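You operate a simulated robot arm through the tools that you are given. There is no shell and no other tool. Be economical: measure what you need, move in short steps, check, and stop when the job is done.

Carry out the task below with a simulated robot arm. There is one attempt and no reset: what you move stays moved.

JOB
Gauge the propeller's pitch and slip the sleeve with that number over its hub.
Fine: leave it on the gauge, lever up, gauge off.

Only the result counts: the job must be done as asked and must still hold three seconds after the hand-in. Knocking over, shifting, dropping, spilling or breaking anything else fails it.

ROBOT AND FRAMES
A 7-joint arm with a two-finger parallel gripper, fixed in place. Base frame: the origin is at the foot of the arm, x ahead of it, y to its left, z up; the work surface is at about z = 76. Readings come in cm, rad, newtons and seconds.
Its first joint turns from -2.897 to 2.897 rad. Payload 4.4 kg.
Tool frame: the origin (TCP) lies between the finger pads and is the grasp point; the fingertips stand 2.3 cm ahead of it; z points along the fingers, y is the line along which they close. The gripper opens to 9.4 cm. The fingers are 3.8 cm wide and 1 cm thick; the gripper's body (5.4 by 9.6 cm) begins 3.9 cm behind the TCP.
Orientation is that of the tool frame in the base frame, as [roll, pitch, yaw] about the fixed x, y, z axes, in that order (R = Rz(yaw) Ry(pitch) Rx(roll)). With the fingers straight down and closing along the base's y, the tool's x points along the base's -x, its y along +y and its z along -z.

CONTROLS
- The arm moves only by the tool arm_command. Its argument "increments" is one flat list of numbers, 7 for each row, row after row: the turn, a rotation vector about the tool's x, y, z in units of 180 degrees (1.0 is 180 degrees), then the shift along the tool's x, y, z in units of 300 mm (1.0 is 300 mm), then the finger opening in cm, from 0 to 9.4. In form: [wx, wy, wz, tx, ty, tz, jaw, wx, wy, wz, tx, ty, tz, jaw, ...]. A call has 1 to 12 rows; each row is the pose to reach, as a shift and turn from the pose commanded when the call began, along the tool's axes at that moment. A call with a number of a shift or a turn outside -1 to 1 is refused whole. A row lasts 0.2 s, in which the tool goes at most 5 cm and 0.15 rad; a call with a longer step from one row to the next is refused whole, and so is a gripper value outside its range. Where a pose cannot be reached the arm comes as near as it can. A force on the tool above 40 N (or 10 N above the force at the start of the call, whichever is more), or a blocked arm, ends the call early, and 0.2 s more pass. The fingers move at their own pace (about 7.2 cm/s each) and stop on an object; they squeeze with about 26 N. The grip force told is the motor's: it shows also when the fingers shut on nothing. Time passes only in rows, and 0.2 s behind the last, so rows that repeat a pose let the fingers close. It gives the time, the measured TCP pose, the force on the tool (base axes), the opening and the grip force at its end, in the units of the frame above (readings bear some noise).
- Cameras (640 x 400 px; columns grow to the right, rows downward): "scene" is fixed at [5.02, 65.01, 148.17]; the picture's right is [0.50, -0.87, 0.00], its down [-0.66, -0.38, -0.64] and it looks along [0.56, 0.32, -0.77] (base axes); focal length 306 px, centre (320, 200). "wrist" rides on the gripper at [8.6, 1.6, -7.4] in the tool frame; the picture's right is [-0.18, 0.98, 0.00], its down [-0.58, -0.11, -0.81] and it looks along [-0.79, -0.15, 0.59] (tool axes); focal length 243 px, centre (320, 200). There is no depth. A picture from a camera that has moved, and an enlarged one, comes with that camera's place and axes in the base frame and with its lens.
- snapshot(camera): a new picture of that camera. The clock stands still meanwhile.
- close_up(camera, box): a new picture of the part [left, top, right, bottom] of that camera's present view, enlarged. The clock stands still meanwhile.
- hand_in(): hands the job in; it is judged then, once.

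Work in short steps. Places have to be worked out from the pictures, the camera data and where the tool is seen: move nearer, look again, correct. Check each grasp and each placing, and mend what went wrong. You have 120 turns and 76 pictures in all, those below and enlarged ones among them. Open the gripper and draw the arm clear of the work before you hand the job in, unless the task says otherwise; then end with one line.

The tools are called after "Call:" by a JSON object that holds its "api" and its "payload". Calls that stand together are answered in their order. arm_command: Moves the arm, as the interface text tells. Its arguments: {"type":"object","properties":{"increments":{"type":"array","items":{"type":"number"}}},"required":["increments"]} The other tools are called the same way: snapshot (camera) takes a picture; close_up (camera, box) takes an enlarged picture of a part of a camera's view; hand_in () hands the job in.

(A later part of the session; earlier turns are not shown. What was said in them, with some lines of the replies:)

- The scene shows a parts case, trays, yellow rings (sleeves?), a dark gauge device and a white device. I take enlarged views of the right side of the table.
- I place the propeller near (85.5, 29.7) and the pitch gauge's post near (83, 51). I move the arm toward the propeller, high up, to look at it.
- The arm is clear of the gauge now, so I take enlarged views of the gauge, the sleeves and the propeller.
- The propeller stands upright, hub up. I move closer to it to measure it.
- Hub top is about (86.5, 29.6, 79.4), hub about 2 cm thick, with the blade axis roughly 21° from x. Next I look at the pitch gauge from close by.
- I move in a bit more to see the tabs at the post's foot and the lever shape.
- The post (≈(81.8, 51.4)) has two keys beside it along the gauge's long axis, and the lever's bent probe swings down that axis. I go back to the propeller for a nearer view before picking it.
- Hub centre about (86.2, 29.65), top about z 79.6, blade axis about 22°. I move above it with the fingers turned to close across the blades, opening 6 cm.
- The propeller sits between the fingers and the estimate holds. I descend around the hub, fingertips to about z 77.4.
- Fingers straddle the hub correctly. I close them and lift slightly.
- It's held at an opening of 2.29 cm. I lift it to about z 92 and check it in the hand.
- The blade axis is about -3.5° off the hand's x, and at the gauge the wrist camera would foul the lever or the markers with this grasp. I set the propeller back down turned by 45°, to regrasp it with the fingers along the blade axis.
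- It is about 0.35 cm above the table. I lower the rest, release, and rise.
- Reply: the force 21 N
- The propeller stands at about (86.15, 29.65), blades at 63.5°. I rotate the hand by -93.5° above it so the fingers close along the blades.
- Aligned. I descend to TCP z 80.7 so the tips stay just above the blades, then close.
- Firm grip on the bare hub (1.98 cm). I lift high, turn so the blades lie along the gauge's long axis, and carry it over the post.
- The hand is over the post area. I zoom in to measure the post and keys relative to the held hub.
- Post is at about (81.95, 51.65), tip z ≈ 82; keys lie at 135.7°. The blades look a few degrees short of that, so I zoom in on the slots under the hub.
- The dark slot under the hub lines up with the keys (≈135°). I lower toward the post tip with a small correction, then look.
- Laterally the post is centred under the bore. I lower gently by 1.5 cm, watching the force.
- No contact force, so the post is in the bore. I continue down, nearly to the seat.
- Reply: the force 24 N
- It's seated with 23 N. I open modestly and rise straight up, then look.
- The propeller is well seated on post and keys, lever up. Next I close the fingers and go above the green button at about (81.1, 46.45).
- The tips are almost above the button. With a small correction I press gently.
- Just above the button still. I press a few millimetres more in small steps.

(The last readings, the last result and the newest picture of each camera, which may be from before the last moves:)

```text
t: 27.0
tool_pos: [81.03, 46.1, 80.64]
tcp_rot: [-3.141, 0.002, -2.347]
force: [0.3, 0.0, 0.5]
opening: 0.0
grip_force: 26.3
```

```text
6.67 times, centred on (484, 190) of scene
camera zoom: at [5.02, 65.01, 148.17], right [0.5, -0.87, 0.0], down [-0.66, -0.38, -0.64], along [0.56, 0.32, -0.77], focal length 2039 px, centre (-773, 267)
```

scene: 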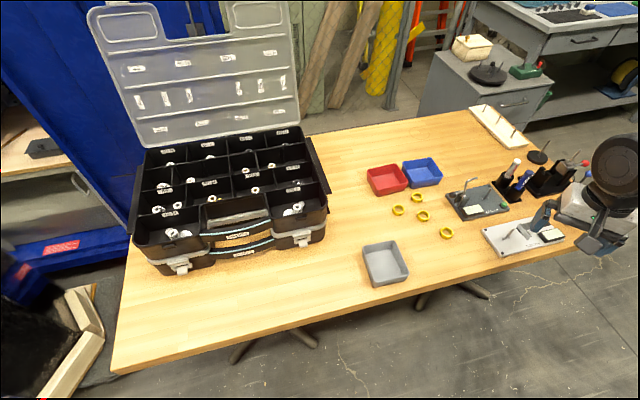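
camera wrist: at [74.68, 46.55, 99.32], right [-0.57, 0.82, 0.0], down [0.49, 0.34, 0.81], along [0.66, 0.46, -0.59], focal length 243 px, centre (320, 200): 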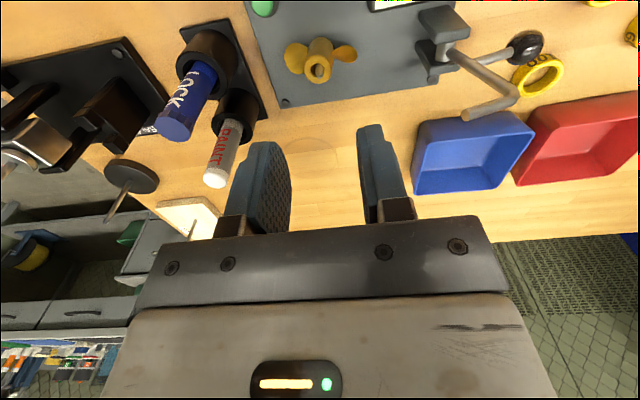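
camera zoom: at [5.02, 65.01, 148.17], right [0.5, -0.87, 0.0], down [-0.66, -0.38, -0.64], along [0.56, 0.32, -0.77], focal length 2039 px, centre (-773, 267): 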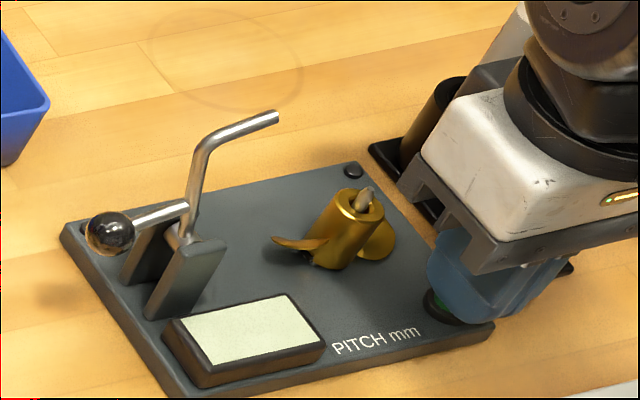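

Call:
{"api": "arm_command", "payload": {"increments": [0, 0, 0, 0, 0, 0.006, 0, 0, 0, 0, 0, 0, 0.012, 0, 0, 0, 0, 0, 0, 0.018, 0]}}

Call:
{"api": "close_up", "payload": {"camera": "scene", "box": [436, 160, 532, 220]}}

```text
t: 27.8
tool_pos: [81.15, 46.16, 80.12]
tcp_rot: [-3.141, 0.001, -2.346]
force: [-3.3, -4.1, 13.7]
opening: 0.0
grip_force: 26.0
```

```text
6.67 times, centred on (484, 190) of scene
camera zoom: at [5.02, 65.01, 148.17], right [0.5, -0.87, 0.0], down [-0.66, -0.38, -0.64], along [0.56, 0.32, -0.77], focal length 2039 px, centre (-773, 267)
```

zoom: 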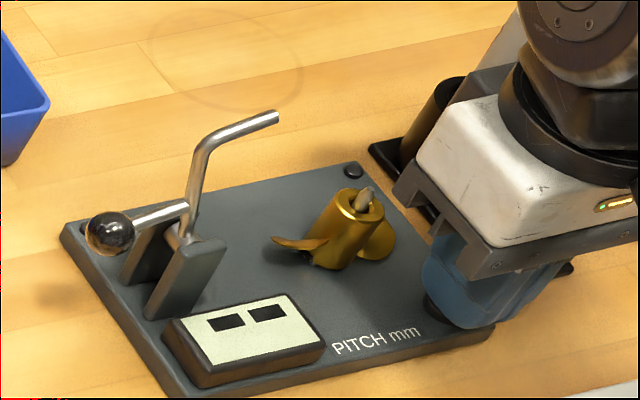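

The gauge is on and shows dashes. I lift off and go high above the lever's rod (about (74.8, 58.7)), turning so the fingers close across its swing plane.

Call:
{"api": "arm_command", "payload": {"increments": [0, 0, 0, 0, 0, -0.13, 0, 0, 0, 0.0457, 0, 0, -0.27, 0, 0, 0, 0.0914, 0, 0, -0.4, 2, 0, 0, 0.137, 0, 0, -0.53, 4, 0, 0, 0.183, -0.038, 0.11, -0.53, 4, 0, 0, 0.2285, -0.076, 0.22, -0.53, 4, 0, 0, 0.274, -0.115, 0.33, -0.53, 4, 0, 0, 0.32, -0.153, 0.4425, -0.53, 4, 0, 0, 0.3656, -0.153, 0.4425, -0.53, 4, 0, 0, 0.411, -0.153, 0.4425, -0.53, 4, 0, 0, 0.457, -0.153, 0.4425, -0.53, 4, 0, 0, 0.503, -0.153, 0.4425, -0.53, 4]}}

Call:
{"api": "snapshot", "payload": {"camera": "wrist"}}

Call:
{"api": "close_up", "payload": {"camera": "scene", "box": [416, 140, 528, 210]}}

```text
t: 30.4
tool_pos: [74.79, 58.79, 95.95]
tcp_rot: [3.139, -0.001, 2.357]
force: [0.3, 0.0, 0.4]
opening: 3.99
grip_force: 0.0
```

```text
30 pictures are left
camera wrist: at [69.86, 66.01, 103.24], right [0.83, 0.56, 0.0], down [0.33, -0.49, 0.81], along [0.46, -0.67, -0.59], focal length 243 px, centre (320, 200)
```

wrist: 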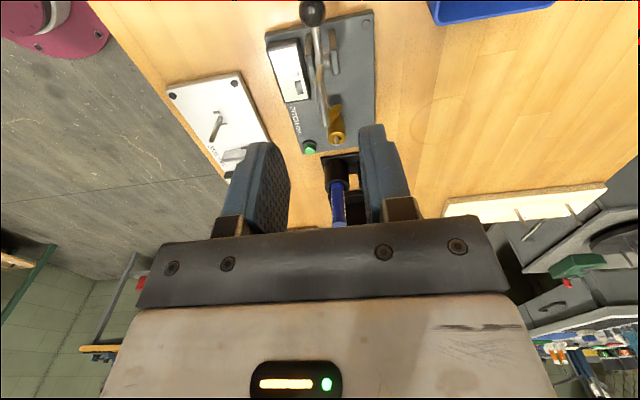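

```text
5.71 times, centred on (472, 175) of scene
camera zoom: at [5.02, 65.01, 148.17], right [0.5, -0.87, 0.0], down [-0.66, -0.38, -0.64], along [0.56, 0.32, -0.77], focal length 1747 px, centre (-549, 343)
```

zoom: 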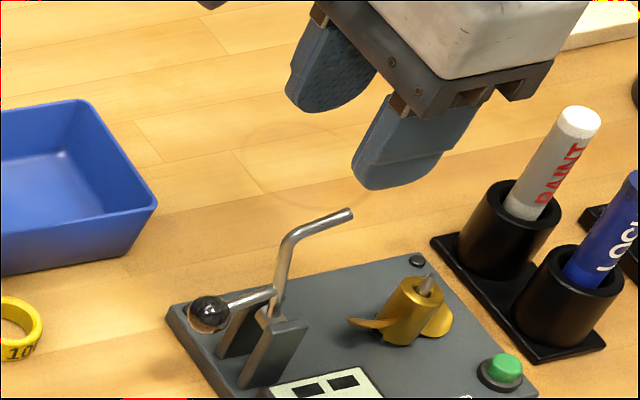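

Call:
{"api": "close_up", "payload": {"camera": "wrist", "box": [256, 0, 400, 152]}}

```text
2.63 times, centred on (328, 76) of wrist
camera zoom: at [69.86, 66.01, 103.24], right [0.83, 0.56, 0.0], down [0.33, -0.49, 0.81], along [0.46, -0.67, -0.59], focal length 638 px, centre (299, 526)
```

zoom: 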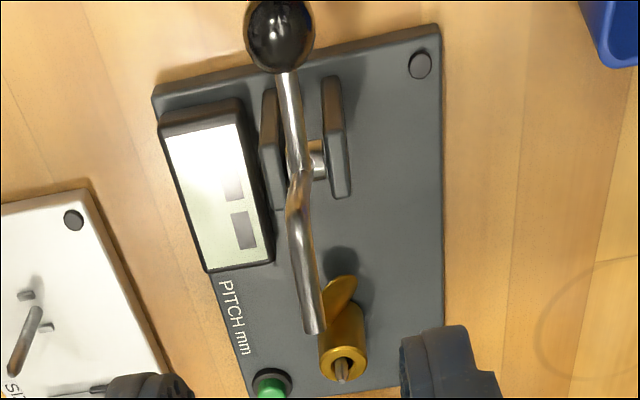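

The lever plane matches the hand's. I descend around the rod and close on it.

Call:
{"api": "arm_command", "payload": {"increments": [0, 0, 0, 0, 0, 0.12, 4, 0, 0, 0, 0, 0, 0.22, 4, 0, 0, 0, 0, 0, 0.28, 4, 0, 0, 0, 0, 0, 0.28, 2, 0, 0, 0, 0, 0, 0.28, 0.3, 0, 0, 0, 0, 0, 0.28, 0.3, 0, 0, 0, 0, 0, 0.28, 0.3]}}

Call:
{"api": "close_up", "payload": {"camera": "scene", "box": [416, 150, 528, 220]}}

```text
t: 32.0
tool_pos: [74.88, 58.75, 87.42]
tcp_rot: [3.14, 0.001, 2.359]
force: [6.9, 6.0, -4.3]
opening: 0.63
grip_force: 44.7
```

```text
5.71 times, centred on (472, 185) of scene
camera zoom: at [5.02, 65.01, 148.17], right [0.5, -0.87, 0.0], down [-0.66, -0.38, -0.64], along [0.56, 0.32, -0.77], focal length 1747 px, centre (-549, 286)
```

zoom: 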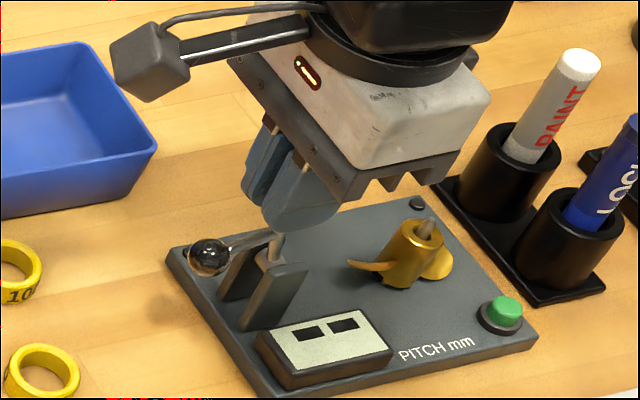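

The rod is gripped (0.63 cm). I swing the lever along its arc, first half.

Call:
{"api": "arm_command", "payload": {"increments": [0, 0, 0, -0.0297, 0.003, -0.0057, 0.3, 0, 0, 0, -0.06, 0.003, -0.0063, 0.3, 0, 0, 0, -0.0897, 0.003, -0.0017, 0.3, 0, 0, 0, -0.1183, 0.003, 0.0083, 0.3, 0, 0, 0, -0.1447, 0.003, 0.023, 0.3]}}

Call:
{"api": "close_up", "payload": {"camera": "scene", "box": [416, 150, 528, 220]}}

```text
t: 33.2
tool_pos: [78.0, 55.81, 86.91]
tcp_rot: [3.14, 0.001, 2.357]
force: [-8.1, -6.8, 1.7]
opening: 0.72
grip_force: 5.6
```

```text
5.71 times, centred on (472, 185) of scene
camera zoom: at [5.02, 65.01, 148.17], right [0.5, -0.87, 0.0], down [-0.66, -0.38, -0.64], along [0.56, 0.32, -0.77], focal length 1747 px, centre (-549, 286)
```

zoom: 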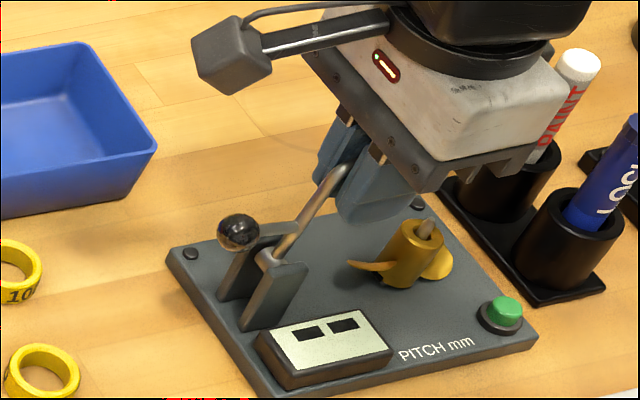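

The lever turns with the hand. I continue down in its arc toward the blade.

Call:
{"api": "arm_command", "payload": {"increments": [0, 0, 0, -0.0237, -0.0015, 0.019, 0.3, 0, 0, 0, -0.0433, -0.0015, 0.0417, 0.3, 0, 0, 0, -0.059, -0.0015, 0.0677, 0.3, 0, 0, 0, -0.0697, -0.0015, 0.096, 0.3]}}

Call:
{"api": "close_up", "payload": {"camera": "scene", "box": [416, 150, 528, 220]}}

```text
t: 34.2
tool_pos: [79.34, 54.25, 83.89]
tcp_rot: [3.14, -0.001, 2.358]
force: [-3.0, -3.6, 1.7]
opening: 0.64
grip_force: 18.1
```

```text
5.71 times, centred on (472, 185) of scene
camera zoom: at [5.02, 65.01, 148.17], right [0.5, -0.87, 0.0], down [-0.66, -0.38, -0.64], along [0.56, 0.32, -0.77], focal length 1747 px, centre (-549, 286)
```

zoom: 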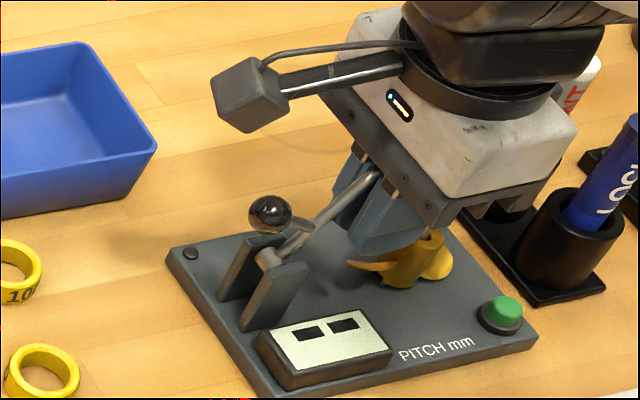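

Call:
{"api": "arm_command", "payload": {"increments": [0, 0, 0, -0.003, 0, 0.01, 0.3, 0, 0, 0, -0.0045, 0, 0.02, 0.3, 0, 0, 0, -0.0055, 0, 0.03, 0.3]}}

Call:
{"api": "close_up", "payload": {"camera": "scene", "box": [432, 160, 528, 220]}}

```text
t: 35.0
tool_pos: [79.44, 54.23, 82.83]
tcp_rot: [3.141, 0.0, 2.358]
force: [4.6, 4.6, -5.3]
opening: 0.64
grip_force: 17.9
```

```text
6.67 times, centred on (480, 190) of scene
camera zoom: at [5.02, 65.01, 148.17], right [0.5, -0.87, 0.0], down [-0.66, -0.38, -0.64], along [0.56, 0.32, -0.77], focal length 2039 px, centre (-747, 267)
```

zoom: 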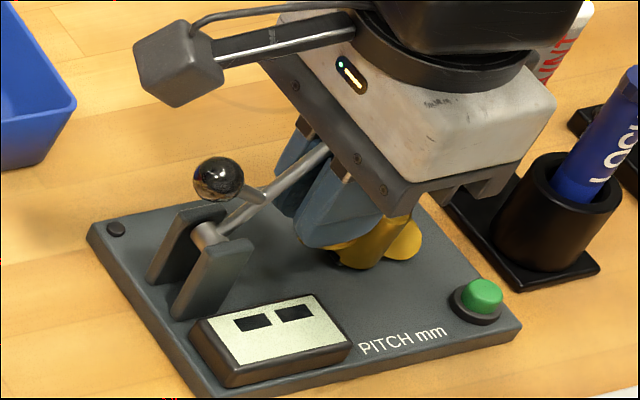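

The rod slid up between the fingers: the lever has only turned about 50°. I open, rise clear, and see whether it stays or springs back.

Call:
{"api": "arm_command", "payload": {"increments": [0, 0, 0, 0, 0, 0, 2.5, 0, 0, 0, 0, 0, 0, 2.5, 0, 0, 0, 0, 0, -0.1, 2.5, 0, 0, 0, 0, 0, -0.25, 2.5, 0, 0, 0, 0, 0, -0.35, 2.5]}}

Call:
{"api": "close_up", "payload": {"camera": "scene", "box": [432, 160, 528, 220]}}

```text
t: 36.2
tool_pos: [79.47, 54.02, 93.51]
tcp_rot: [3.141, -0.001, 2.358]
force: [-0.4, 0.1, -0.6]
opening: 2.5
grip_force: 0.0
```

```text
6.67 times, centred on (480, 190) of scene
camera zoom: at [5.02, 65.01, 148.17], right [0.5, -0.87, 0.0], down [-0.66, -0.38, -0.64], along [0.56, 0.32, -0.77], focal length 2039 px, centre (-747, 267)
```

zoom: 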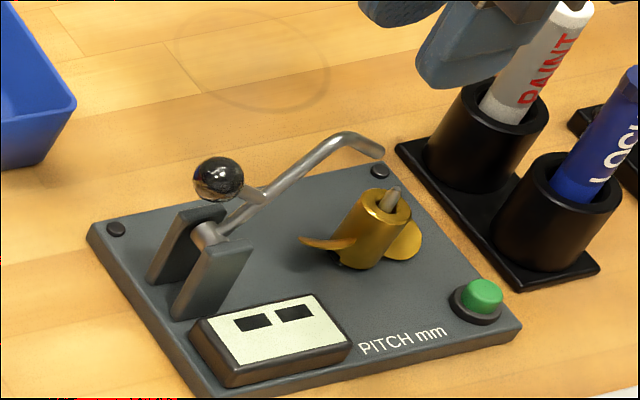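

The lever stays where it's left (friction). I close the fingers and push the bend down from above.

Call:
{"api": "arm_command", "payload": {"increments": [0, 0, 0, -0.0147, 0, 0.05, 0, 0, 0, 0, -0.0147, 0, 0.14, 0, 0, 0, 0, -0.0147, 0, 0.165, 0, 0, 0, 0, -0.0147, 0, 0.19, 0, 0, 0, 0, -0.0147, 0, 0.215, 0, 0, 0, 0, -0.0147, 0, 0.24, 0, 0, 0, 0, -0.0147, 0, 0.265, 0]}}

Call:
{"api": "close_up", "payload": {"camera": "scene", "box": [432, 160, 528, 220]}}

```text
t: 37.8
tool_pos: [79.69, 53.95, 85.69]
tcp_rot: [3.14, 0.001, 2.358]
force: [0.4, 1.2, 1.1]
opening: 0.01
grip_force: 25.8
```

```text
6.67 times, centred on (480, 190) of scene
camera zoom: at [5.02, 65.01, 148.17], right [0.5, -0.87, 0.0], down [-0.66, -0.38, -0.64], along [0.56, 0.32, -0.77], focal length 2039 px, centre (-747, 267)
```

zoom: 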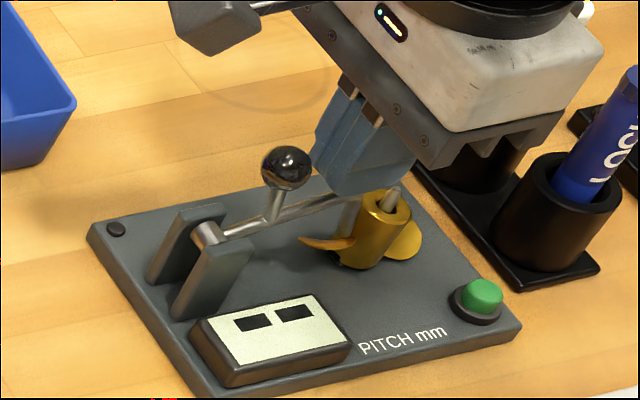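

The probe comes down onto the blade. I push a bit further in small steps.

Call:
{"api": "arm_command", "payload": {"increments": [0, 0, 0, 0, 0, 0.01, 0, 0, 0, 0, 0, 0, 0.02, 0, 0, 0, 0, 0, 0, 0.03, 0, 0, 0, 0, 0, 0, 0.04, 0]}}

Call:
{"api": "close_up", "payload": {"camera": "scene", "box": [432, 160, 528, 220]}}

```text
t: 38.8
tool_pos: [79.78, 53.84, 84.4]
tcp_rot: [3.138, -0.001, 2.36]
force: [-1.2, -0.2, 2.0]
opening: 0.0
grip_force: 25.8
```

```text
6.67 times, centred on (480, 190) of scene
camera zoom: at [5.02, 65.01, 148.17], right [0.5, -0.87, 0.0], down [-0.66, -0.38, -0.64], along [0.56, 0.32, -0.77], focal length 2039 px, centre (-747, 267)
```

zoom: 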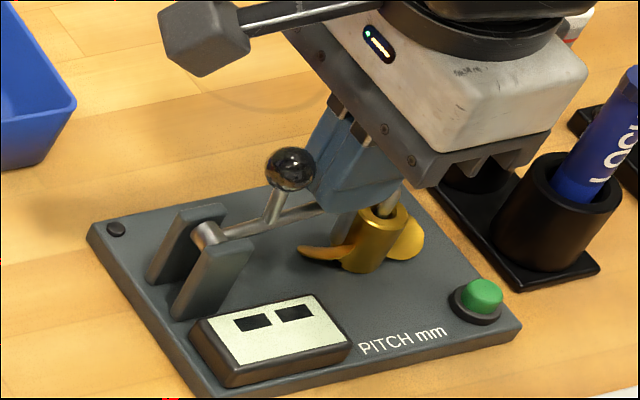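

Call:
{"api": "arm_command", "payload": {"increments": [0, 0, 0, 0, 0, 0.007, 0, 0, 0, 0, 0, 0, 0.014, 0, 0, 0, 0, 0, 0, 0.021, 0]}}

Call:
{"api": "close_up", "payload": {"camera": "scene", "box": [432, 160, 528, 220]}}

```text
t: 39.5
tool_pos: [79.99, 54.01, 84.21]
tcp_rot: [3.135, 0.002, 2.359]
force: [-1.4, -2.4, 8.0]
opening: 0.0
grip_force: 26.1
stopped in row 3: the force on the tool passed its limit (the readings are from after the stop); the commanded pose is now the measured one
```

```text
6.67 times, centred on (480, 190) of scene
camera zoom: at [5.02, 65.01, 148.17], right [0.5, -0.87, 0.0], down [-0.66, -0.38, -0.64], along [0.56, 0.32, -0.77], focal length 2039 px, centre (-747, 267)
```

zoom: 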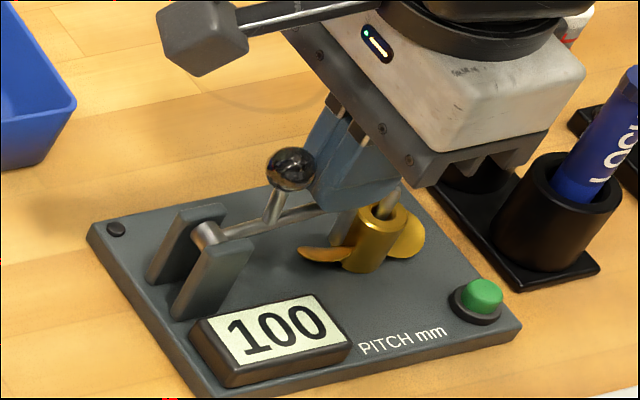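

The display reads 100, so the sleeve marked 100 is needed. Now I raise the hand, go over to the lever's ball, and grip it to swing the lever back up.

Call:
{"api": "arm_command", "payload": {"increments": [0, 0, 0, 0, 0, -0.12, 0, 0, 0, 0, 0, 0, -0.26, 2, 0, 0, 0, 0.05, -0.005, -0.3, 4, 0, 0, 0, 0.1068, -0.01, -0.3, 4, 0, 0, 0, 0.1068, -0.01, -0.2, 4, 0, 0, 0, 0.1068, -0.01, -0.11, 4, 0, 0, 0, 0.1068, -0.01, -0.071, 4]}}

Call:
{"api": "close_up", "payload": {"camera": "scene", "box": [424, 150, 536, 220]}}

```text
t: 41.1
tool_pos: [77.5, 55.89, 86.47]
tcp_rot: [3.135, -0.001, 2.357]
force: [0.0, 0.2, 0.2]
opening: 4.03
grip_force: 0.0
```

```text
5.71 times, centred on (480, 185) of scene
camera zoom: at [5.02, 65.01, 148.17], right [0.5, -0.87, 0.0], down [-0.66, -0.38, -0.64], along [0.56, 0.32, -0.77], focal length 1747 px, centre (-594, 286)
```

zoom: 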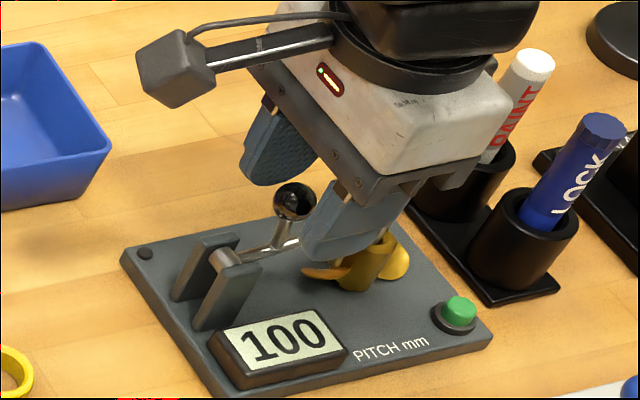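

The ball sits between the fingers. I close on it.

Call:
{"api": "arm_command", "payload": {"increments": [0, 0, 0, 0, 0, 0, 2, 0, 0, 0, 0, 0, 0, 1, 0, 0, 0, 0, 0, 0, 1, 0, 0, 0, 0, 0, 0, 1]}}

```text
t: 42.1
tool_pos: [77.42, 55.95, 86.31]
tcp_rot: [3.138, -0.001, 2.358]
force: [16.7, 20.6, -6.6]
opening: 2.15
grip_force: 13.2
```

The ball is held slightly off-centre; I shift a little and swing it through the first part of the arc.

Call:
{"api": "arm_command", "payload": {"increments": [0, 0, 0, 0, 0.004, 0, 1, 0, 0, 0, 0.023, 0.004, -0.0127, 1, 0, 0, 0, 0.048, 0.004, -0.0213, 1, 0, 0, 0, 0.0743, 0.004, -0.0257, 1, 0, 0, 0, 0.1007, 0.004, -0.025, 1]}}

Call:
{"api": "close_up", "payload": {"camera": "scene", "box": [416, 150, 528, 220]}}

```text
t: 43.4
tool_pos: [75.41, 58.16, 87.18]
tcp_rot: [3.136, -0.001, 2.358]
force: [17.6, 9.2, 4.9]
opening: 1.96
grip_force: 25.6
```

```text
5.71 times, centred on (472, 185) of scene
camera zoom: at [5.02, 65.01, 148.17], right [0.5, -0.87, 0.0], down [-0.66, -0.38, -0.64], along [0.56, 0.32, -0.77], focal length 1747 px, centre (-549, 286)
```

zoom: 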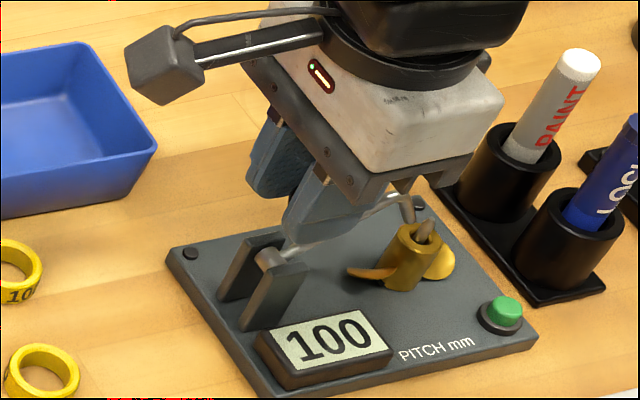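

The lever rises, but the ball slipped partly in the grip. I open and look where it is to regrip it.

Call:
{"api": "arm_command", "payload": {"increments": [0, 0, 0, 0, 0, 0, 4, 0, 0, 0, 0, 0, 0, 4, 0, 0, 0, 0, 0, -0.1, 4, 0, 0, 0, 0, 0, -0.25, 4]}}

Call:
{"api": "close_up", "payload": {"camera": "scene", "box": [432, 160, 528, 220]}}

Call:
{"api": "close_up", "payload": {"camera": "wrist", "box": [256, 0, 400, 150]}}

```text
t: 44.4
tool_pos: [75.32, 58.13, 94.61]
tcp_rot: [3.138, 0.0, 2.358]
force: [0.0, -0.5, -0.9]
opening: 3.99
grip_force: 0.1
```

```text
6.67 times, centred on (480, 190) of scene
camera zoom: at [5.02, 65.01, 148.17], right [0.5, -0.87, 0.0], down [-0.66, -0.38, -0.64], along [0.56, 0.32, -0.77], focal length 2039 px, centre (-747, 267)
```

zoom: 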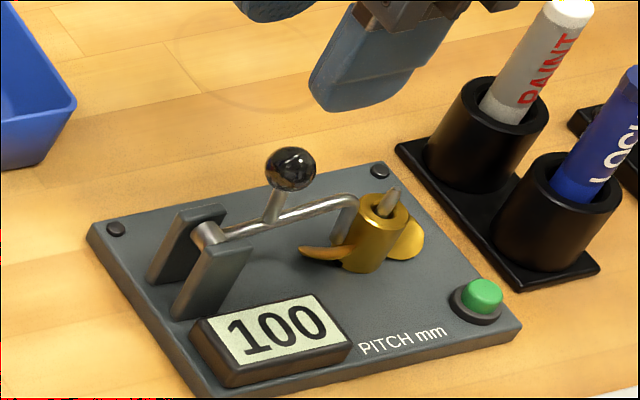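

```text
2.67 times, centred on (328, 75) of wrist
camera zoom: at [70.32, 65.37, 101.85], right [0.82, 0.57, 0.0], down [0.33, -0.49, 0.81], along [0.46, -0.66, -0.59], focal length 647 px, centre (299, 533)
```

zoom: 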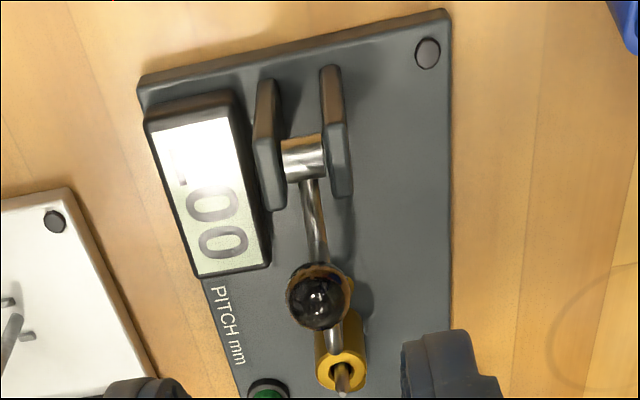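

The lever dropped back down under its own weight, so it must be carried past vertical. I regrip the ball at (77.6, 56.06, 84.5), centred and deeper.

Call:
{"api": "arm_command", "payload": {"increments": [0, 0, 0, -0.1026, 0.0045, 0.06, 4, 0, 0, 0, -0.1026, 0.0045, 0.18, 4, 0, 0, 0, -0.1026, 0.0045, 0.27, 4, 0, 0, 0, -0.1026, 0.0045, 0.317, 4, 0, 0, 0, -0.1026, 0.0045, 0.317, 2, 0, 0, 0, -0.1026, 0.0045, 0.317, 1, 0, 0, 0, -0.1026, 0.0045, 0.317, 1, 0, 0, 0, -0.1026, 0.0045, 0.317, 1]}}

```text
t: 46.1
tool_pos: [77.55, 56.09, 85.17]
tcp_rot: [3.135, -0.001, 2.358]
force: [-7.8, -8.8, 3.4]
opening: 1.92
grip_force: 45.4
```

Call:
{"api": "arm_command", "payload": {"increments": [0, 0, 0, 0.01, -0.002, -0.007, 1, 0, 0, 0, 0.022, -0.002, -0.0133, 1, 0, 0, 0, 0.034, -0.002, -0.018, 1, 0, 0, 0, 0.0457, -0.002, -0.0223, 1, 0, 0, 0, 0.058, -0.002, -0.025, 1, 0, 0, 0, 0.071, -0.002, -0.0273, 1, 0, 0, 0, 0.084, -0.002, -0.0277, 1, 0, 0, 0, 0.0963, -0.002, -0.0277, 1, 0, 0, 0, 0.109, -0.002, -0.026, 1, 0, 0, 0, 0.1217, -0.002, -0.0237, 1]}}

Call:
{"api": "close_up", "payload": {"camera": "scene", "box": [416, 150, 528, 220]}}

```text
t: 48.4
tool_pos: [75.18, 58.63, 85.88]
tcp_rot: [3.135, 0.001, 2.358]
force: [-4.2, -32.7, 12.2]
opening: 1.94
grip_force: 44.9
```

```text
5.71 times, centred on (472, 185) of scene
camera zoom: at [5.02, 65.01, 148.17], right [0.5, -0.87, 0.0], down [-0.66, -0.38, -0.64], along [0.56, 0.32, -0.77], focal length 1747 px, centre (-549, 286)
```

zoom: 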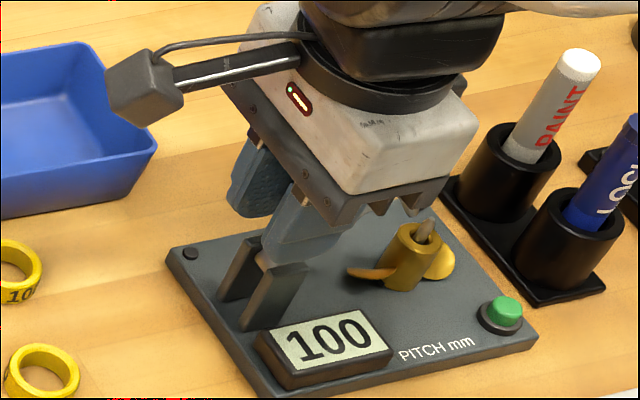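

The lever follows now (rod up behind the fingers). I continue the arc.

Call:
{"api": "arm_command", "payload": {"increments": [0, 0, 0, 0, -0.003, 0, 1, 0, 0, 0, 0.0123, -0.003, 0.0037, 1, 0, 0, 0, 0.0243, -0.003, 0.0083, 1, 0, 0, 0, 0.0357, -0.003, 0.014, 1, 0, 0, 0, 0.0467, -0.003, 0.0207, 1, 0, 0, 0, 0.0567, -0.003, 0.0283, 1]}}

Call:
{"api": "close_up", "payload": {"camera": "scene", "box": [416, 150, 528, 220]}}

```text
t: 49.8
tool_pos: [73.88, 59.78, 85.05]
tcp_rot: [3.134, -0.001, 2.36]
force: [6.3, -7.2, 27.4]
opening: 1.94
grip_force: 45.0
```

```text
5.71 times, centred on (472, 185) of scene
camera zoom: at [5.02, 65.01, 148.17], right [0.5, -0.87, 0.0], down [-0.66, -0.38, -0.64], along [0.56, 0.32, -0.77], focal length 1747 px, centre (-549, 286)
```

zoom: 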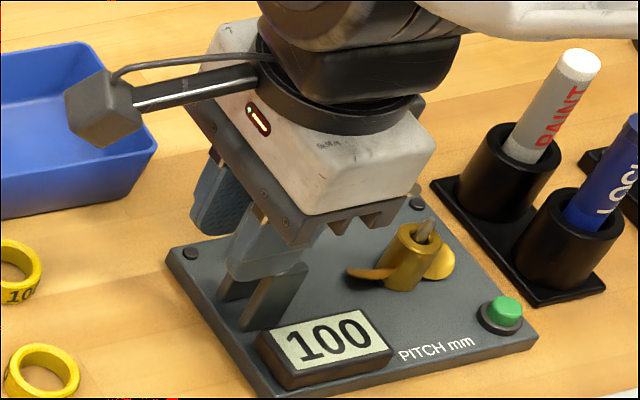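

Upward force suggests the fingertips near the plates and the body near the rod. I release here—the lever should hold by friction—and rise to look.

Call:
{"api": "arm_command", "payload": {"increments": [0, 0, 0, 0, 0, 0, 4, 0, 0, 0, 0, 0, 0, 4, 0, 0, 0, 0, 0, -0.1, 4, 0, 0, 0, 0, 0, -0.25, 4, 0, 0, 0, 0, 0, -0.33, 4]}}

Call:
{"api": "close_up", "payload": {"camera": "scene", "box": [416, 150, 528, 220]}}

```text
t: 51.0
tool_pos: [73.65, 59.68, 94.86]
tcp_rot: [3.138, -0.001, 2.358]
force: [0.5, 0.0, -0.5]
opening: 4.0
grip_force: 0.0
```

```text
5.71 times, centred on (472, 185) of scene
camera zoom: at [5.02, 65.01, 148.17], right [0.5, -0.87, 0.0], down [-0.66, -0.38, -0.64], along [0.56, 0.32, -0.77], focal length 1747 px, centre (-549, 286)
```

zoom: 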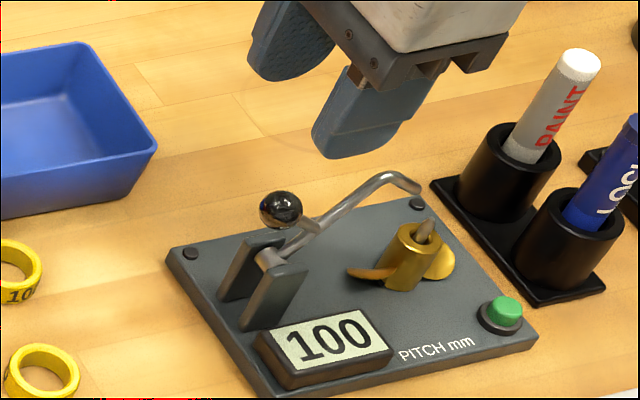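

The lever holds at about 45°. I'll push it up positively: closed fingers beyond the probe tip (above the post), then pushing back toward the pivot. First I get into position.

Call:
{"api": "arm_command", "payload": {"increments": [0, 0, 0, -0.14, 0.002, 0, 2, 0, 0, 0, -0.28, 0.005, 0, 0, 0, 0, 0, -0.419, 0.007, 0, 0, 0, 0, 0, -0.419, 0.007, 0.12, 0, 0, 0, 0, -0.419, 0.007, 0.24, 0, 0, 0, 0, -0.419, 0.007, 0.315, 0]}}

Call:
{"api": "close_up", "payload": {"camera": "scene", "box": [424, 150, 536, 220]}}

```text
t: 52.4
tool_pos: [82.97, 51.04, 85.39]
tcp_rot: [3.136, 0.001, 2.357]
force: [0.0, 0.9, 0.0]
opening: 0.01
grip_force: 26.2
```

```text
5.71 times, centred on (480, 185) of scene
camera zoom: at [5.02, 65.01, 148.17], right [0.5, -0.87, 0.0], down [-0.66, -0.38, -0.64], along [0.56, 0.32, -0.77], focal length 1747 px, centre (-594, 286)
```

zoom: 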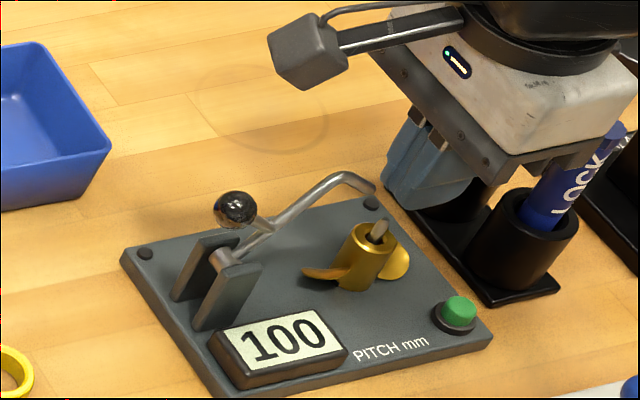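

In position. I push back toward the pivot, first half.

Call:
{"api": "arm_command", "payload": {"increments": [0, 0, 0, 0.03, 0, 0, 0, 0, 0, 0, 0.06, 0, 0, 0, 0, 0, 0, 0.085, 0, -0.005, 0, 0, 0, 0, 0.11, 0, -0.015, 0, 0, 0, 0, 0.135, 0, -0.025, 0]}}

Call:
{"api": "close_up", "payload": {"camera": "scene", "box": [424, 150, 536, 220]}}

```text
t: 53.1
tool_pos: [81.66, 52.32, 85.89]
tcp_rot: [3.133, 0.005, 2.356]
force: [1.1, -12.2, 6.3]
opening: 0.0
grip_force: 26.0
stopped in row 3: the force on the tool passed its limit (the readings are from after the stop); the commanded pose is now the measured one
```

```text
5.71 times, centred on (480, 185) of scene
camera zoom: at [5.02, 65.01, 148.17], right [0.5, -0.87, 0.0], down [-0.66, -0.38, -0.64], along [0.56, 0.32, -0.77], focal length 1747 px, centre (-594, 286)
```

zoom: 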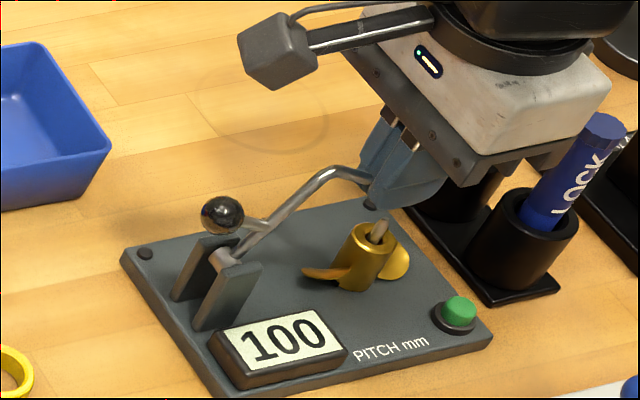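

It moves but the force limit cut in; the lever seems damped, so I push more slowly with a little lift.

Call:
{"api": "arm_command", "payload": {"increments": [0, 0, 0, 0.006, 0, -0.004, 0, 0, 0, 0, 0.012, 0, -0.008, 0, 0, 0, 0, 0.018, 0, -0.012, 0, 0, 0, 0, 0.024, 0, -0.016, 0, 0, 0, 0, 0.03, 0, -0.02, 0, 0, 0, 0, 0.036, 0, -0.024, 0, 0, 0, 0, 0.042, 0, -0.027, 0, 0, 0, 0, 0.048, 0, -0.03, 0, 0, 0, 0, 0.054, 0, -0.033, 0, 0, 0, 0, 0.06, 0, -0.036, 0]}}

```text
t: 53.9
tool_pos: [81.35, 52.58, 86.42]
tcp_rot: [3.129, 0.004, 2.356]
force: [-2.4, -10.6, 5.2]
opening: 0.01
grip_force: 25.8
stopped in row 4: the force on the tool passed its limit (the readings are from after the stop); the commanded pose is now the measured one
```

Progress is slow but steady; leverage improves with angle. I continue.

Call:
{"api": "arm_command", "payload": {"increments": [0, 0, 0, 0.004, 0, -0.004, 0, 0, 0, 0, 0.008, 0, -0.008, 0, 0, 0, 0, 0.012, 0, -0.012, 0, 0, 0, 0, 0.016, 0, -0.016, 0, 0, 0, 0, 0.02, 0, -0.02, 0, 0, 0, 0, 0.024, 0, -0.024, 0, 0, 0, 0, 0.028, 0, -0.028, 0, 0, 0, 0, 0.032, 0, -0.032, 0, 0, 0, 0, 0.036, 0, -0.035, 0, 0, 0, 0, 0.04, 0, -0.037, 0]}}

Call:
{"api": "close_up", "payload": {"camera": "scene", "box": [424, 150, 536, 220]}}

```text
t: 56.1
tool_pos: [80.45, 53.41, 87.46]
tcp_rot: [3.133, 0.003, 2.357]
force: [2.9, -7.0, 11.0]
opening: 0.01
grip_force: 25.6
```

```text
5.71 times, centred on (480, 185) of scene
camera zoom: at [5.02, 65.01, 148.17], right [0.5, -0.87, 0.0], down [-0.66, -0.38, -0.64], along [0.56, 0.32, -0.77], focal length 1747 px, centre (-594, 286)
```

zoom: 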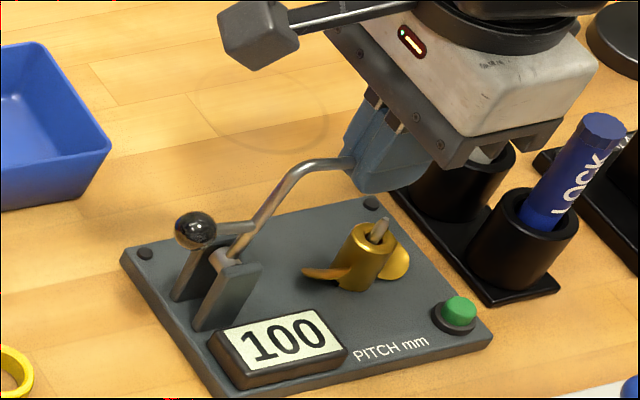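

Now it goes well. I continue to the upright stop.

Call:
{"api": "arm_command", "payload": {"increments": [0, 0, 0, 0.008, 0, -0.006, 0, 0, 0, 0, 0.016, 0, -0.012, 0, 0, 0, 0, 0.025, 0, -0.018, 0, 0, 0, 0, 0.034, 0, -0.024, 0, 0, 0, 0, 0.043, 0, -0.028, 0, 0, 0, 0, 0.052, 0, -0.032, 0, 0, 0, 0, 0.062, 0, -0.036, 0, 0, 0, 0, 0.072, 0, -0.038, 0, 0, 0, 0, 0.082, 0, -0.04, 0, 0, 0, 0, 0.092, 0, -0.04, 0]}}

Call:
{"api": "close_up", "payload": {"camera": "scene", "box": [424, 150, 536, 220]}}

```text
t: 58.3
tool_pos: [78.48, 55.42, 88.65]
tcp_rot: [3.133, 0.004, 2.355]
force: [0.2, 0.3, 0.0]
opening: 0.0
grip_force: 26.4
```

```text
5.71 times, centred on (480, 185) of scene
camera zoom: at [5.02, 65.01, 148.17], right [0.5, -0.87, 0.0], down [-0.66, -0.38, -0.64], along [0.56, 0.32, -0.77], focal length 1747 px, centre (-594, 286)
```

zoom: 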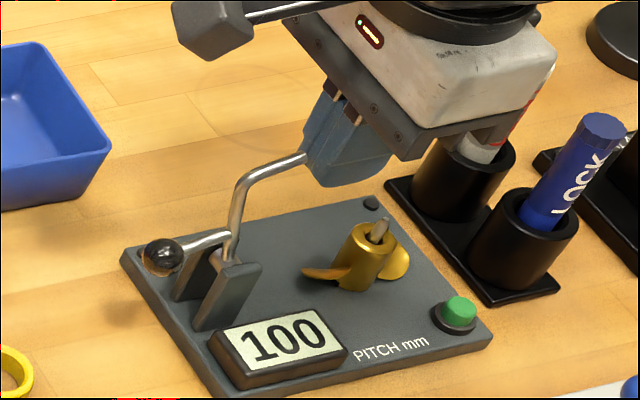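

The lever is back at its original up position. I retreat and return over the green button, in the same hand orientation as before, to switch the gauge off.

Call:
{"api": "arm_command", "payload": {"increments": [0, 0, 0, -0.04, 0, -0.02, 0, 0, 0, -0.04, -0.06, 0, -0.15, 0, 0, 0, -0.085, -0.08, 0, -0.245, 0, 0, 0, -0.13, -0.15, -0.05, -0.245, 0, 0, 0, -0.177, -0.22, -0.11, -0.245, 0, 0, 0, -0.224, -0.279, -0.159, -0.245, 0, 0, 0, -0.27, -0.279, -0.159, -0.245, 0, 0, 0, -0.317, -0.279, -0.159, -0.245, 0, 0, 0, -0.364, -0.279, -0.159, -0.245, 0, 0, 0, -0.41, -0.279, -0.159, -0.245, 0, 0, 0, -0.457, -0.279, -0.159, -0.245, 0, 0, 0, -0.502, -0.279, -0.159, -0.245, 0]}}

```text
t: 60.9
tool_pos: [80.94, 45.92, 95.94]
tcp_rot: [-3.139, 0.009, -2.345]
force: [0.0, 0.2, -0.8]
opening: 0.0
grip_force: 26.4
```

Call:
{"api": "arm_command", "payload": {"increments": [0, 0, 0, -0.007, 0.002, 0.15, 0, 0, 0, 0, -0.007, 0.002, 0.3, 0, 0, 0, 0, -0.007, 0.002, 0.43, 0, 0, 0, 0, -0.007, 0.002, 0.49, 0, 0, 0, 0, -0.007, 0.002, 0.51, 0, 0, 0, 0, -0.007, 0.002, 0.518, 0, 0, 0, 0, -0.007, 0.002, 0.527, 0]}}

Call:
{"api": "close_up", "payload": {"camera": "scene", "box": [432, 160, 528, 220]}}

```text
t: 62.5
tool_pos: [81.34, 46.34, 80.32]
tcp_rot: [-3.137, 0.01, -2.35]
force: [-2.6, -0.7, 8.2]
opening: 0.0
grip_force: 26.1
```

```text
6.67 times, centred on (480, 190) of scene
camera zoom: at [5.02, 65.01, 148.17], right [0.5, -0.87, 0.0], down [-0.66, -0.38, -0.64], along [0.56, 0.32, -0.77], focal length 2039 px, centre (-747, 267)
```

zoom: 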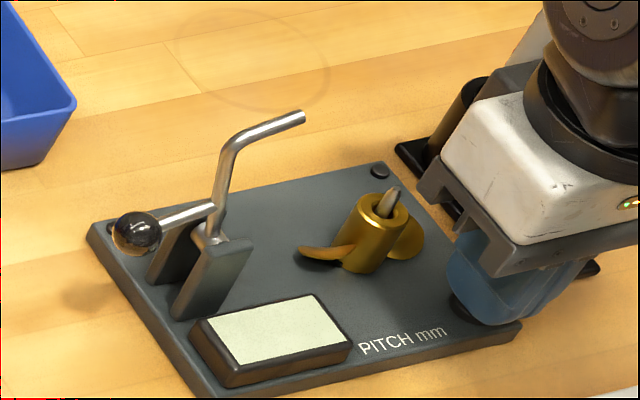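

The gauge is off again. The "100" sleeve lies nearest the blue tray, about (72.4, 69.5). I lift and go above it.

Call:
{"api": "arm_command", "payload": {"increments": [0, 0, 0, 0, 0, -0.15, 0, 0, 0, 0, 0, 0, -0.3, 0, 0, 0, 0, 0, 0, -0.45, 2, 0, 0, 0, 0, 0, -0.523, 4, 0, 0, 0, -0.06, 0.152, -0.523, 5.4, 0, 0, 0, -0.12, 0.304, -0.523, 5.4, 0, 0, 0, -0.18, 0.456, -0.523, 5.4, 0, 0, 0, -0.24, 0.61, -0.523, 5.4, 0, 0, 0, -0.295, 0.757, -0.523, 5.4, 0, 0, 0, -0.295, 0.757, -0.42, 5.4, 0, 0, 0, -0.295, 0.757, -0.3, 5.4]}}

Call:
{"api": "close_up", "payload": {"camera": "wrist", "box": [240, 10, 420, 125]}}

```text
t: 64.9
tool_pos: [71.16, 68.49, 89.31]
tcp_rot: [-3.138, 0.011, -2.352]
force: [0.4, 1.9, 0.2]
opening: 5.4
grip_force: 0.0
```

```text
3.48 times, centred on (330, 68) of wrist
camera zoom: at [63.92, 63.49, 96.54], right [-0.57, 0.82, 0.0], down [0.48, 0.33, 0.81], along [0.67, 0.46, -0.58], focal length 844 px, centre (285, 661)
```

zoom: 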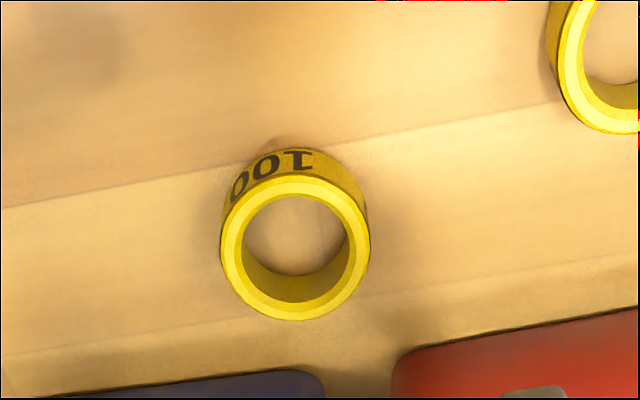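

The label "100" is confirmed; ring centre (72.4, 69.55). I shift outward a little and descend around it.

Call:
{"api": "arm_command", "payload": {"increments": [0, 0, 0, -0.0243, -0.0043, 0.1, 5.4, 0, 0, 0, -0.0243, -0.0043, 0.2, 5.4, 0, 0, 0, -0.0243, -0.0043, 0.29, 5.4, 0, 0, 0, -0.0243, -0.0043, 0.335, 5.4, 0, 0, 0, -0.0243, -0.0043, 0.352, 5.4]}}

```text
t: 66.1
tool_pos: [71.88, 69.04, 78.62]
tcp_rot: [-3.138, 0.009, -2.35]
force: [-0.6, -0.1, -0.1]
opening: 5.41
grip_force: 0.1
```

Reached, with the ring inside the pads. I close and lift a little.

Call:
{"api": "arm_command", "payload": {"increments": [0, 0, 0, 0, 0, 0, 3.5, 0, 0, 0, 0, 0, 0, 2.5, 0, 0, 0, 0, 0, 0, 2.5, 0, 0, 0, 0, 0, 0, 2.5]}}

Call:
{"api": "arm_command", "payload": {"increments": [0, 0, 0, 0, 0, -0.1, 2.5, 0, 0, 0, 0, 0, -0.25, 2.5, 0, 0, 0, 0, 0, -0.4, 2.5, 0, 0, 0, 0, 0, -0.5, 2.5]}}

Call:
{"api": "close_up", "payload": {"camera": "wrist", "box": [240, 60, 400, 160]}}

```text
t: 67.1
tool_pos: [71.83, 69.07, 78.65]
tcp_rot: [-3.139, 0.009, -2.35]
force: [-0.9, 0.0, -0.6]
opening: 3.27
grip_force: 26.6
```

```text
t: 68.1
tool_pos: [71.67, 69.05, 93.65]
tcp_rot: [-3.139, 0.012, -2.351]
force: [0.1, 0.4, -1.4]
opening: 3.25
grip_force: 26.1
```

```text
4.00 times, centred on (320, 110) of wrist
camera zoom: at [64.37, 63.91, 100.87], right [-0.57, 0.82, 0.0], down [0.48, 0.33, 0.81], along [0.67, 0.46, -0.58], focal length 970 px, centre (320, 560)
```

zoom: 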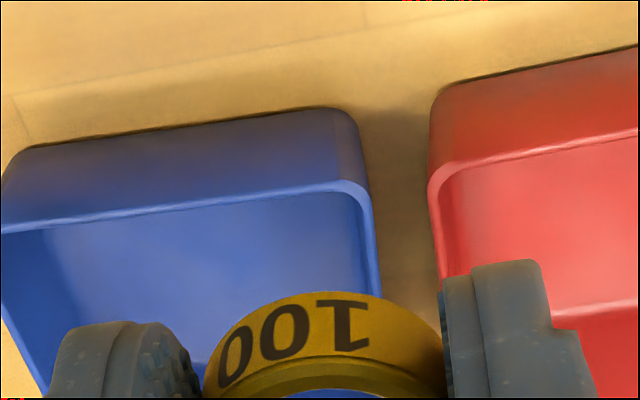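

The sleeve is held (3.26 cm). I carry it over the lever's height to above the hub, and check alignment before lowering.

Call:
{"api": "arm_command", "payload": {"increments": [0, 0, 0, 0, 0, -0.07, 2.5, 0, 0, 0, 0.04, -0.131, -0.07, 2.5, 0, 0, 0, 0.08, -0.262, -0.07, 2.5, 0, 0, 0, 0.12, -0.393, -0.07, 2.5, 0, 0, 0, 0.16, -0.524, -0.07, 2.5, 0, 0, 0, 0.196, -0.653, -0.07, 2.5, 0, 0, 0, 0.196, -0.653, 0.05, 2.5, 0, 0, 0, 0.196, -0.653, 0.17, 2.5]}}

Call:
{"api": "close_up", "payload": {"camera": "wrist", "box": [240, 70, 400, 170]}}

```text
t: 69.9
tool_pos: [81.77, 51.13, 88.63]
tcp_rot: [-3.138, 0.011, -2.351]
force: [0.0, -0.2, 1.0]
opening: 3.18
grip_force: 26.3
```

```text
4.00 times, centred on (320, 120) of wrist
camera zoom: at [74.34, 45.97, 95.81], right [-0.57, 0.82, 0.0], down [0.48, 0.33, 0.81], along [0.67, 0.46, -0.58], focal length 970 px, centre (320, 520)
```

zoom: 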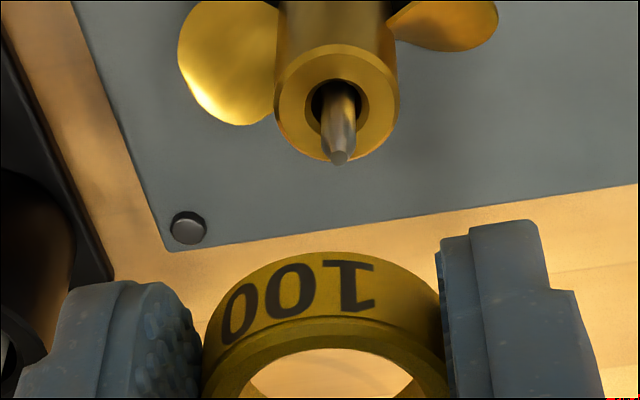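

In the same view the hub is about 0.35 cm nearer the robot than the sleeve's centre. I correct that and lower until the sleeve is around the post just above the hub.

Call:
{"api": "arm_command", "payload": {"increments": [0, 0, 0, 0.0115, 0, 0.05, 2.5, 0, 0, 0, 0.0115, 0, 0.1, 2.5, 0, 0, 0, 0.0115, 0, 0.14, 2.5, 0, 0, 0, 0.0115, 0, 0.16, 2.5]}}

Call:
{"api": "close_up", "payload": {"camera": "wrist", "box": [240, 70, 400, 170]}}

```text
t: 70.9
tool_pos: [81.5, 50.73, 83.71]
tcp_rot: [-3.14, 0.009, -2.352]
force: [0.2, 0.2, 0.0]
opening: 3.15
grip_force: 26.1
```

```text
4.00 times, centred on (320, 120) of wrist
camera zoom: at [74.11, 45.77, 90.95], right [-0.57, 0.82, 0.0], down [0.48, 0.33, 0.81], along [0.67, 0.46, -0.58], focal length 970 px, centre (320, 520)
```

zoom: 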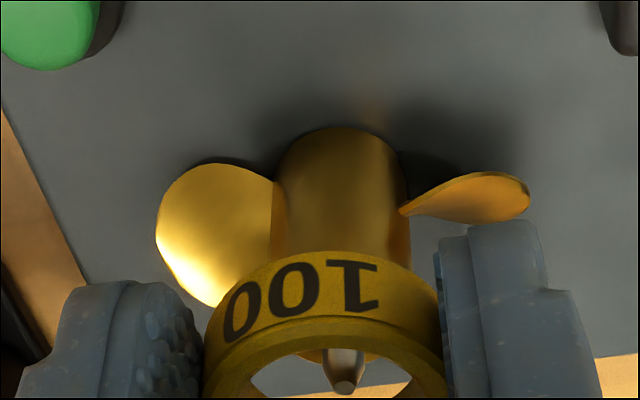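

The post is inside the sleeve; the hub sits about 0.24 cm to the hand's +y and 0.15 cm to +x of its centre. I correct and check once more before lowering.

Call:
{"api": "arm_command", "payload": {"increments": [0, 0, 0, 0.0025, 0.004, 0, 2.5, 0, 0, 0, 0.005, 0.008, 0, 2.5, 0, 0, 0, 0.005, 0.008, 0.008, 2.5, 0, 0, 0, 0.005, 0.008, 0.016, 2.5]}}

Call:
{"api": "close_up", "payload": {"camera": "wrist", "box": [256, 100, 384, 180]}}

```text
t: 71.9
tool_pos: [81.18, 50.79, 83.35]
tcp_rot: [-3.138, 0.012, -2.351]
force: [-0.4, -0.1, 0.1]
opening: 3.1
grip_force: 25.8
```

```text
5.00 times, centred on (320, 140) of wrist
camera zoom: at [73.82, 45.86, 90.48], right [-0.57, 0.82, 0.0], down [0.48, 0.33, 0.81], along [0.67, 0.46, -0.58], focal length 1213 px, centre (320, 500)
```

zoom: 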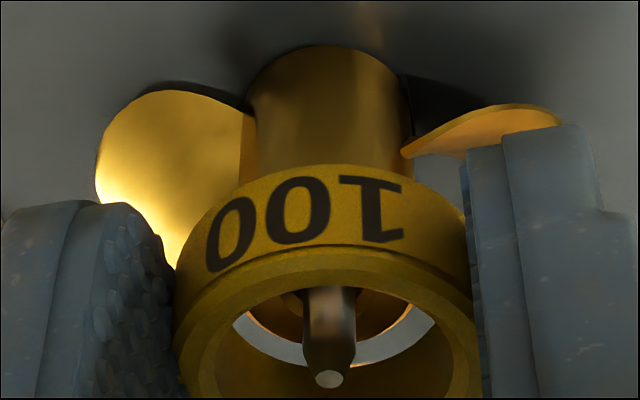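

Laterally centred; the far gap looks a bit larger than the near one, so I shift 0.12 cm inward and lower gently onto the hub.

Call:
{"api": "arm_command", "payload": {"increments": [0, 0, 0, 0.004, 0, 0, 2.5, 0, 0, 0, 0.004, 0, 0.01, 2.5, 0, 0, 0, 0.004, 0, 0.02, 2.5, 0, 0, 0, 0.004, 0, 0.03, 2.5, 0, 0, 0, 0.004, 0, 0.04, 2.5]}}

```text
t: 73.1
tool_pos: [81.14, 50.81, 82.1]
tcp_rot: [-3.138, 0.011, -2.351]
force: [2.5, 0.6, 0.6]
opening: 3.09
grip_force: 26.0
```

No resistance: the sleeve is over the hub. I lower the last millimetres.

Call:
{"api": "arm_command", "payload": {"increments": [0, 0, 0, 0, 0, 0.005, 2.5, 0, 0, 0, 0, 0, 0.01, 2.5]}}

```text
t: 73.7
tool_pos: [81.09, 50.82, 81.81]
tcp_rot: [-3.137, 0.011, -2.351]
force: [1.9, 0.2, -0.3]
opening: 3.1
grip_force: 25.6
```

Fingertips are just above the blades now. I release gently and rise straight up.

Call:
{"api": "arm_command", "payload": {"increments": [0, 0, 0, 0, 0, 0, 3.5, 0, 0, 0, 0, 0, 0, 4.3, 0, 0, 0, 0, 0, 0, 4.3, 0, 0, 0, 0, 0, -0.05, 4.3, 0, 0, 0, 0, 0, -0.15, 4.3, 0, 0, 0, 0, 0, -0.3, 4.3, 0, 0, 0, 0.1, 0, -0.4, 4.3]}}

Call:
{"api": "close_up", "payload": {"camera": "scene", "box": [432, 160, 528, 220]}}

```text
t: 75.3
tool_pos: [78.78, 48.58, 93.63]
tcp_rot: [-3.14, 0.009, -2.351]
force: [0.0, -0.1, -0.8]
opening: 4.3
grip_force: 0.1
```

```text
6.67 times, centred on (480, 190) of scene
camera zoom: at [5.02, 65.01, 148.17], right [0.5, -0.87, 0.0], down [-0.66, -0.38, -0.64], along [0.56, 0.32, -0.77], focal length 2039 px, centre (-747, 267)
```

zoom: 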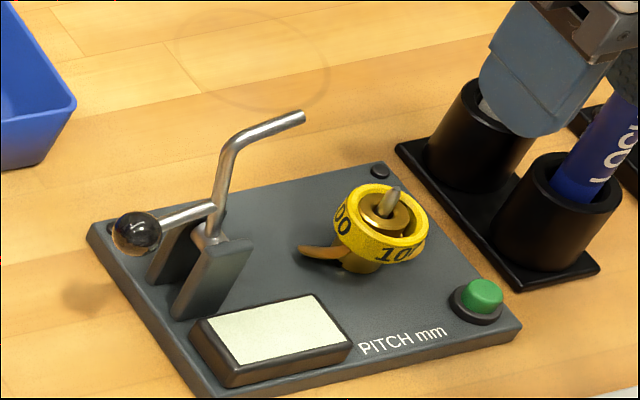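

The sleeve sits over the hub on the blades, lever up, display off. I draw the arm clear and take a last overall look.

Call:
{"api": "arm_command", "payload": {"increments": [0, 0, 0, 0.1, 0, -0.1, 4.3, 0, 0, 0, 0.25, 0, -0.15, 4.3, 0, 0, 0, 0.4, 0, -0.2, 4.3]}}

Call:
{"api": "snapshot", "payload": {"camera": "scene"}}

```text
t: 76.1
tool_pos: [70.35, 39.91, 99.49]
tcp_rot: [-3.138, 0.008, -2.352]
force: [0.3, 0.3, -1.9]
opening: 4.29
grip_force: 0.1
```

```text
1 pictures are left
```

scene: 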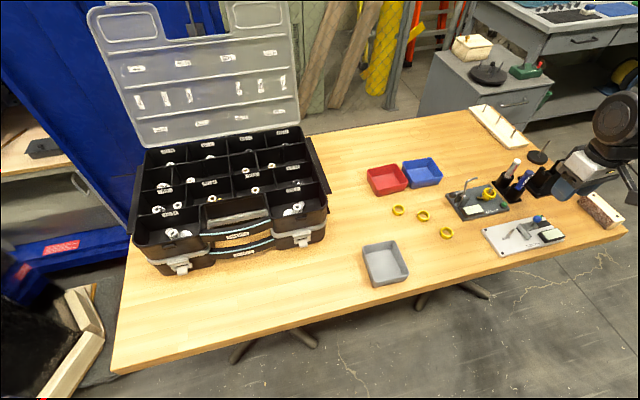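

Everything else is in its place and the arm is clear, so I hand in.

Call:
{"api": "hand_in", "payload": {}}

```text
The job is handed in.
```

The gauge read a pitch of 100 mm, and the "100" sleeve is over the propeller's hub; the propeller is still on the gauge, with the lever up and the gauge off.
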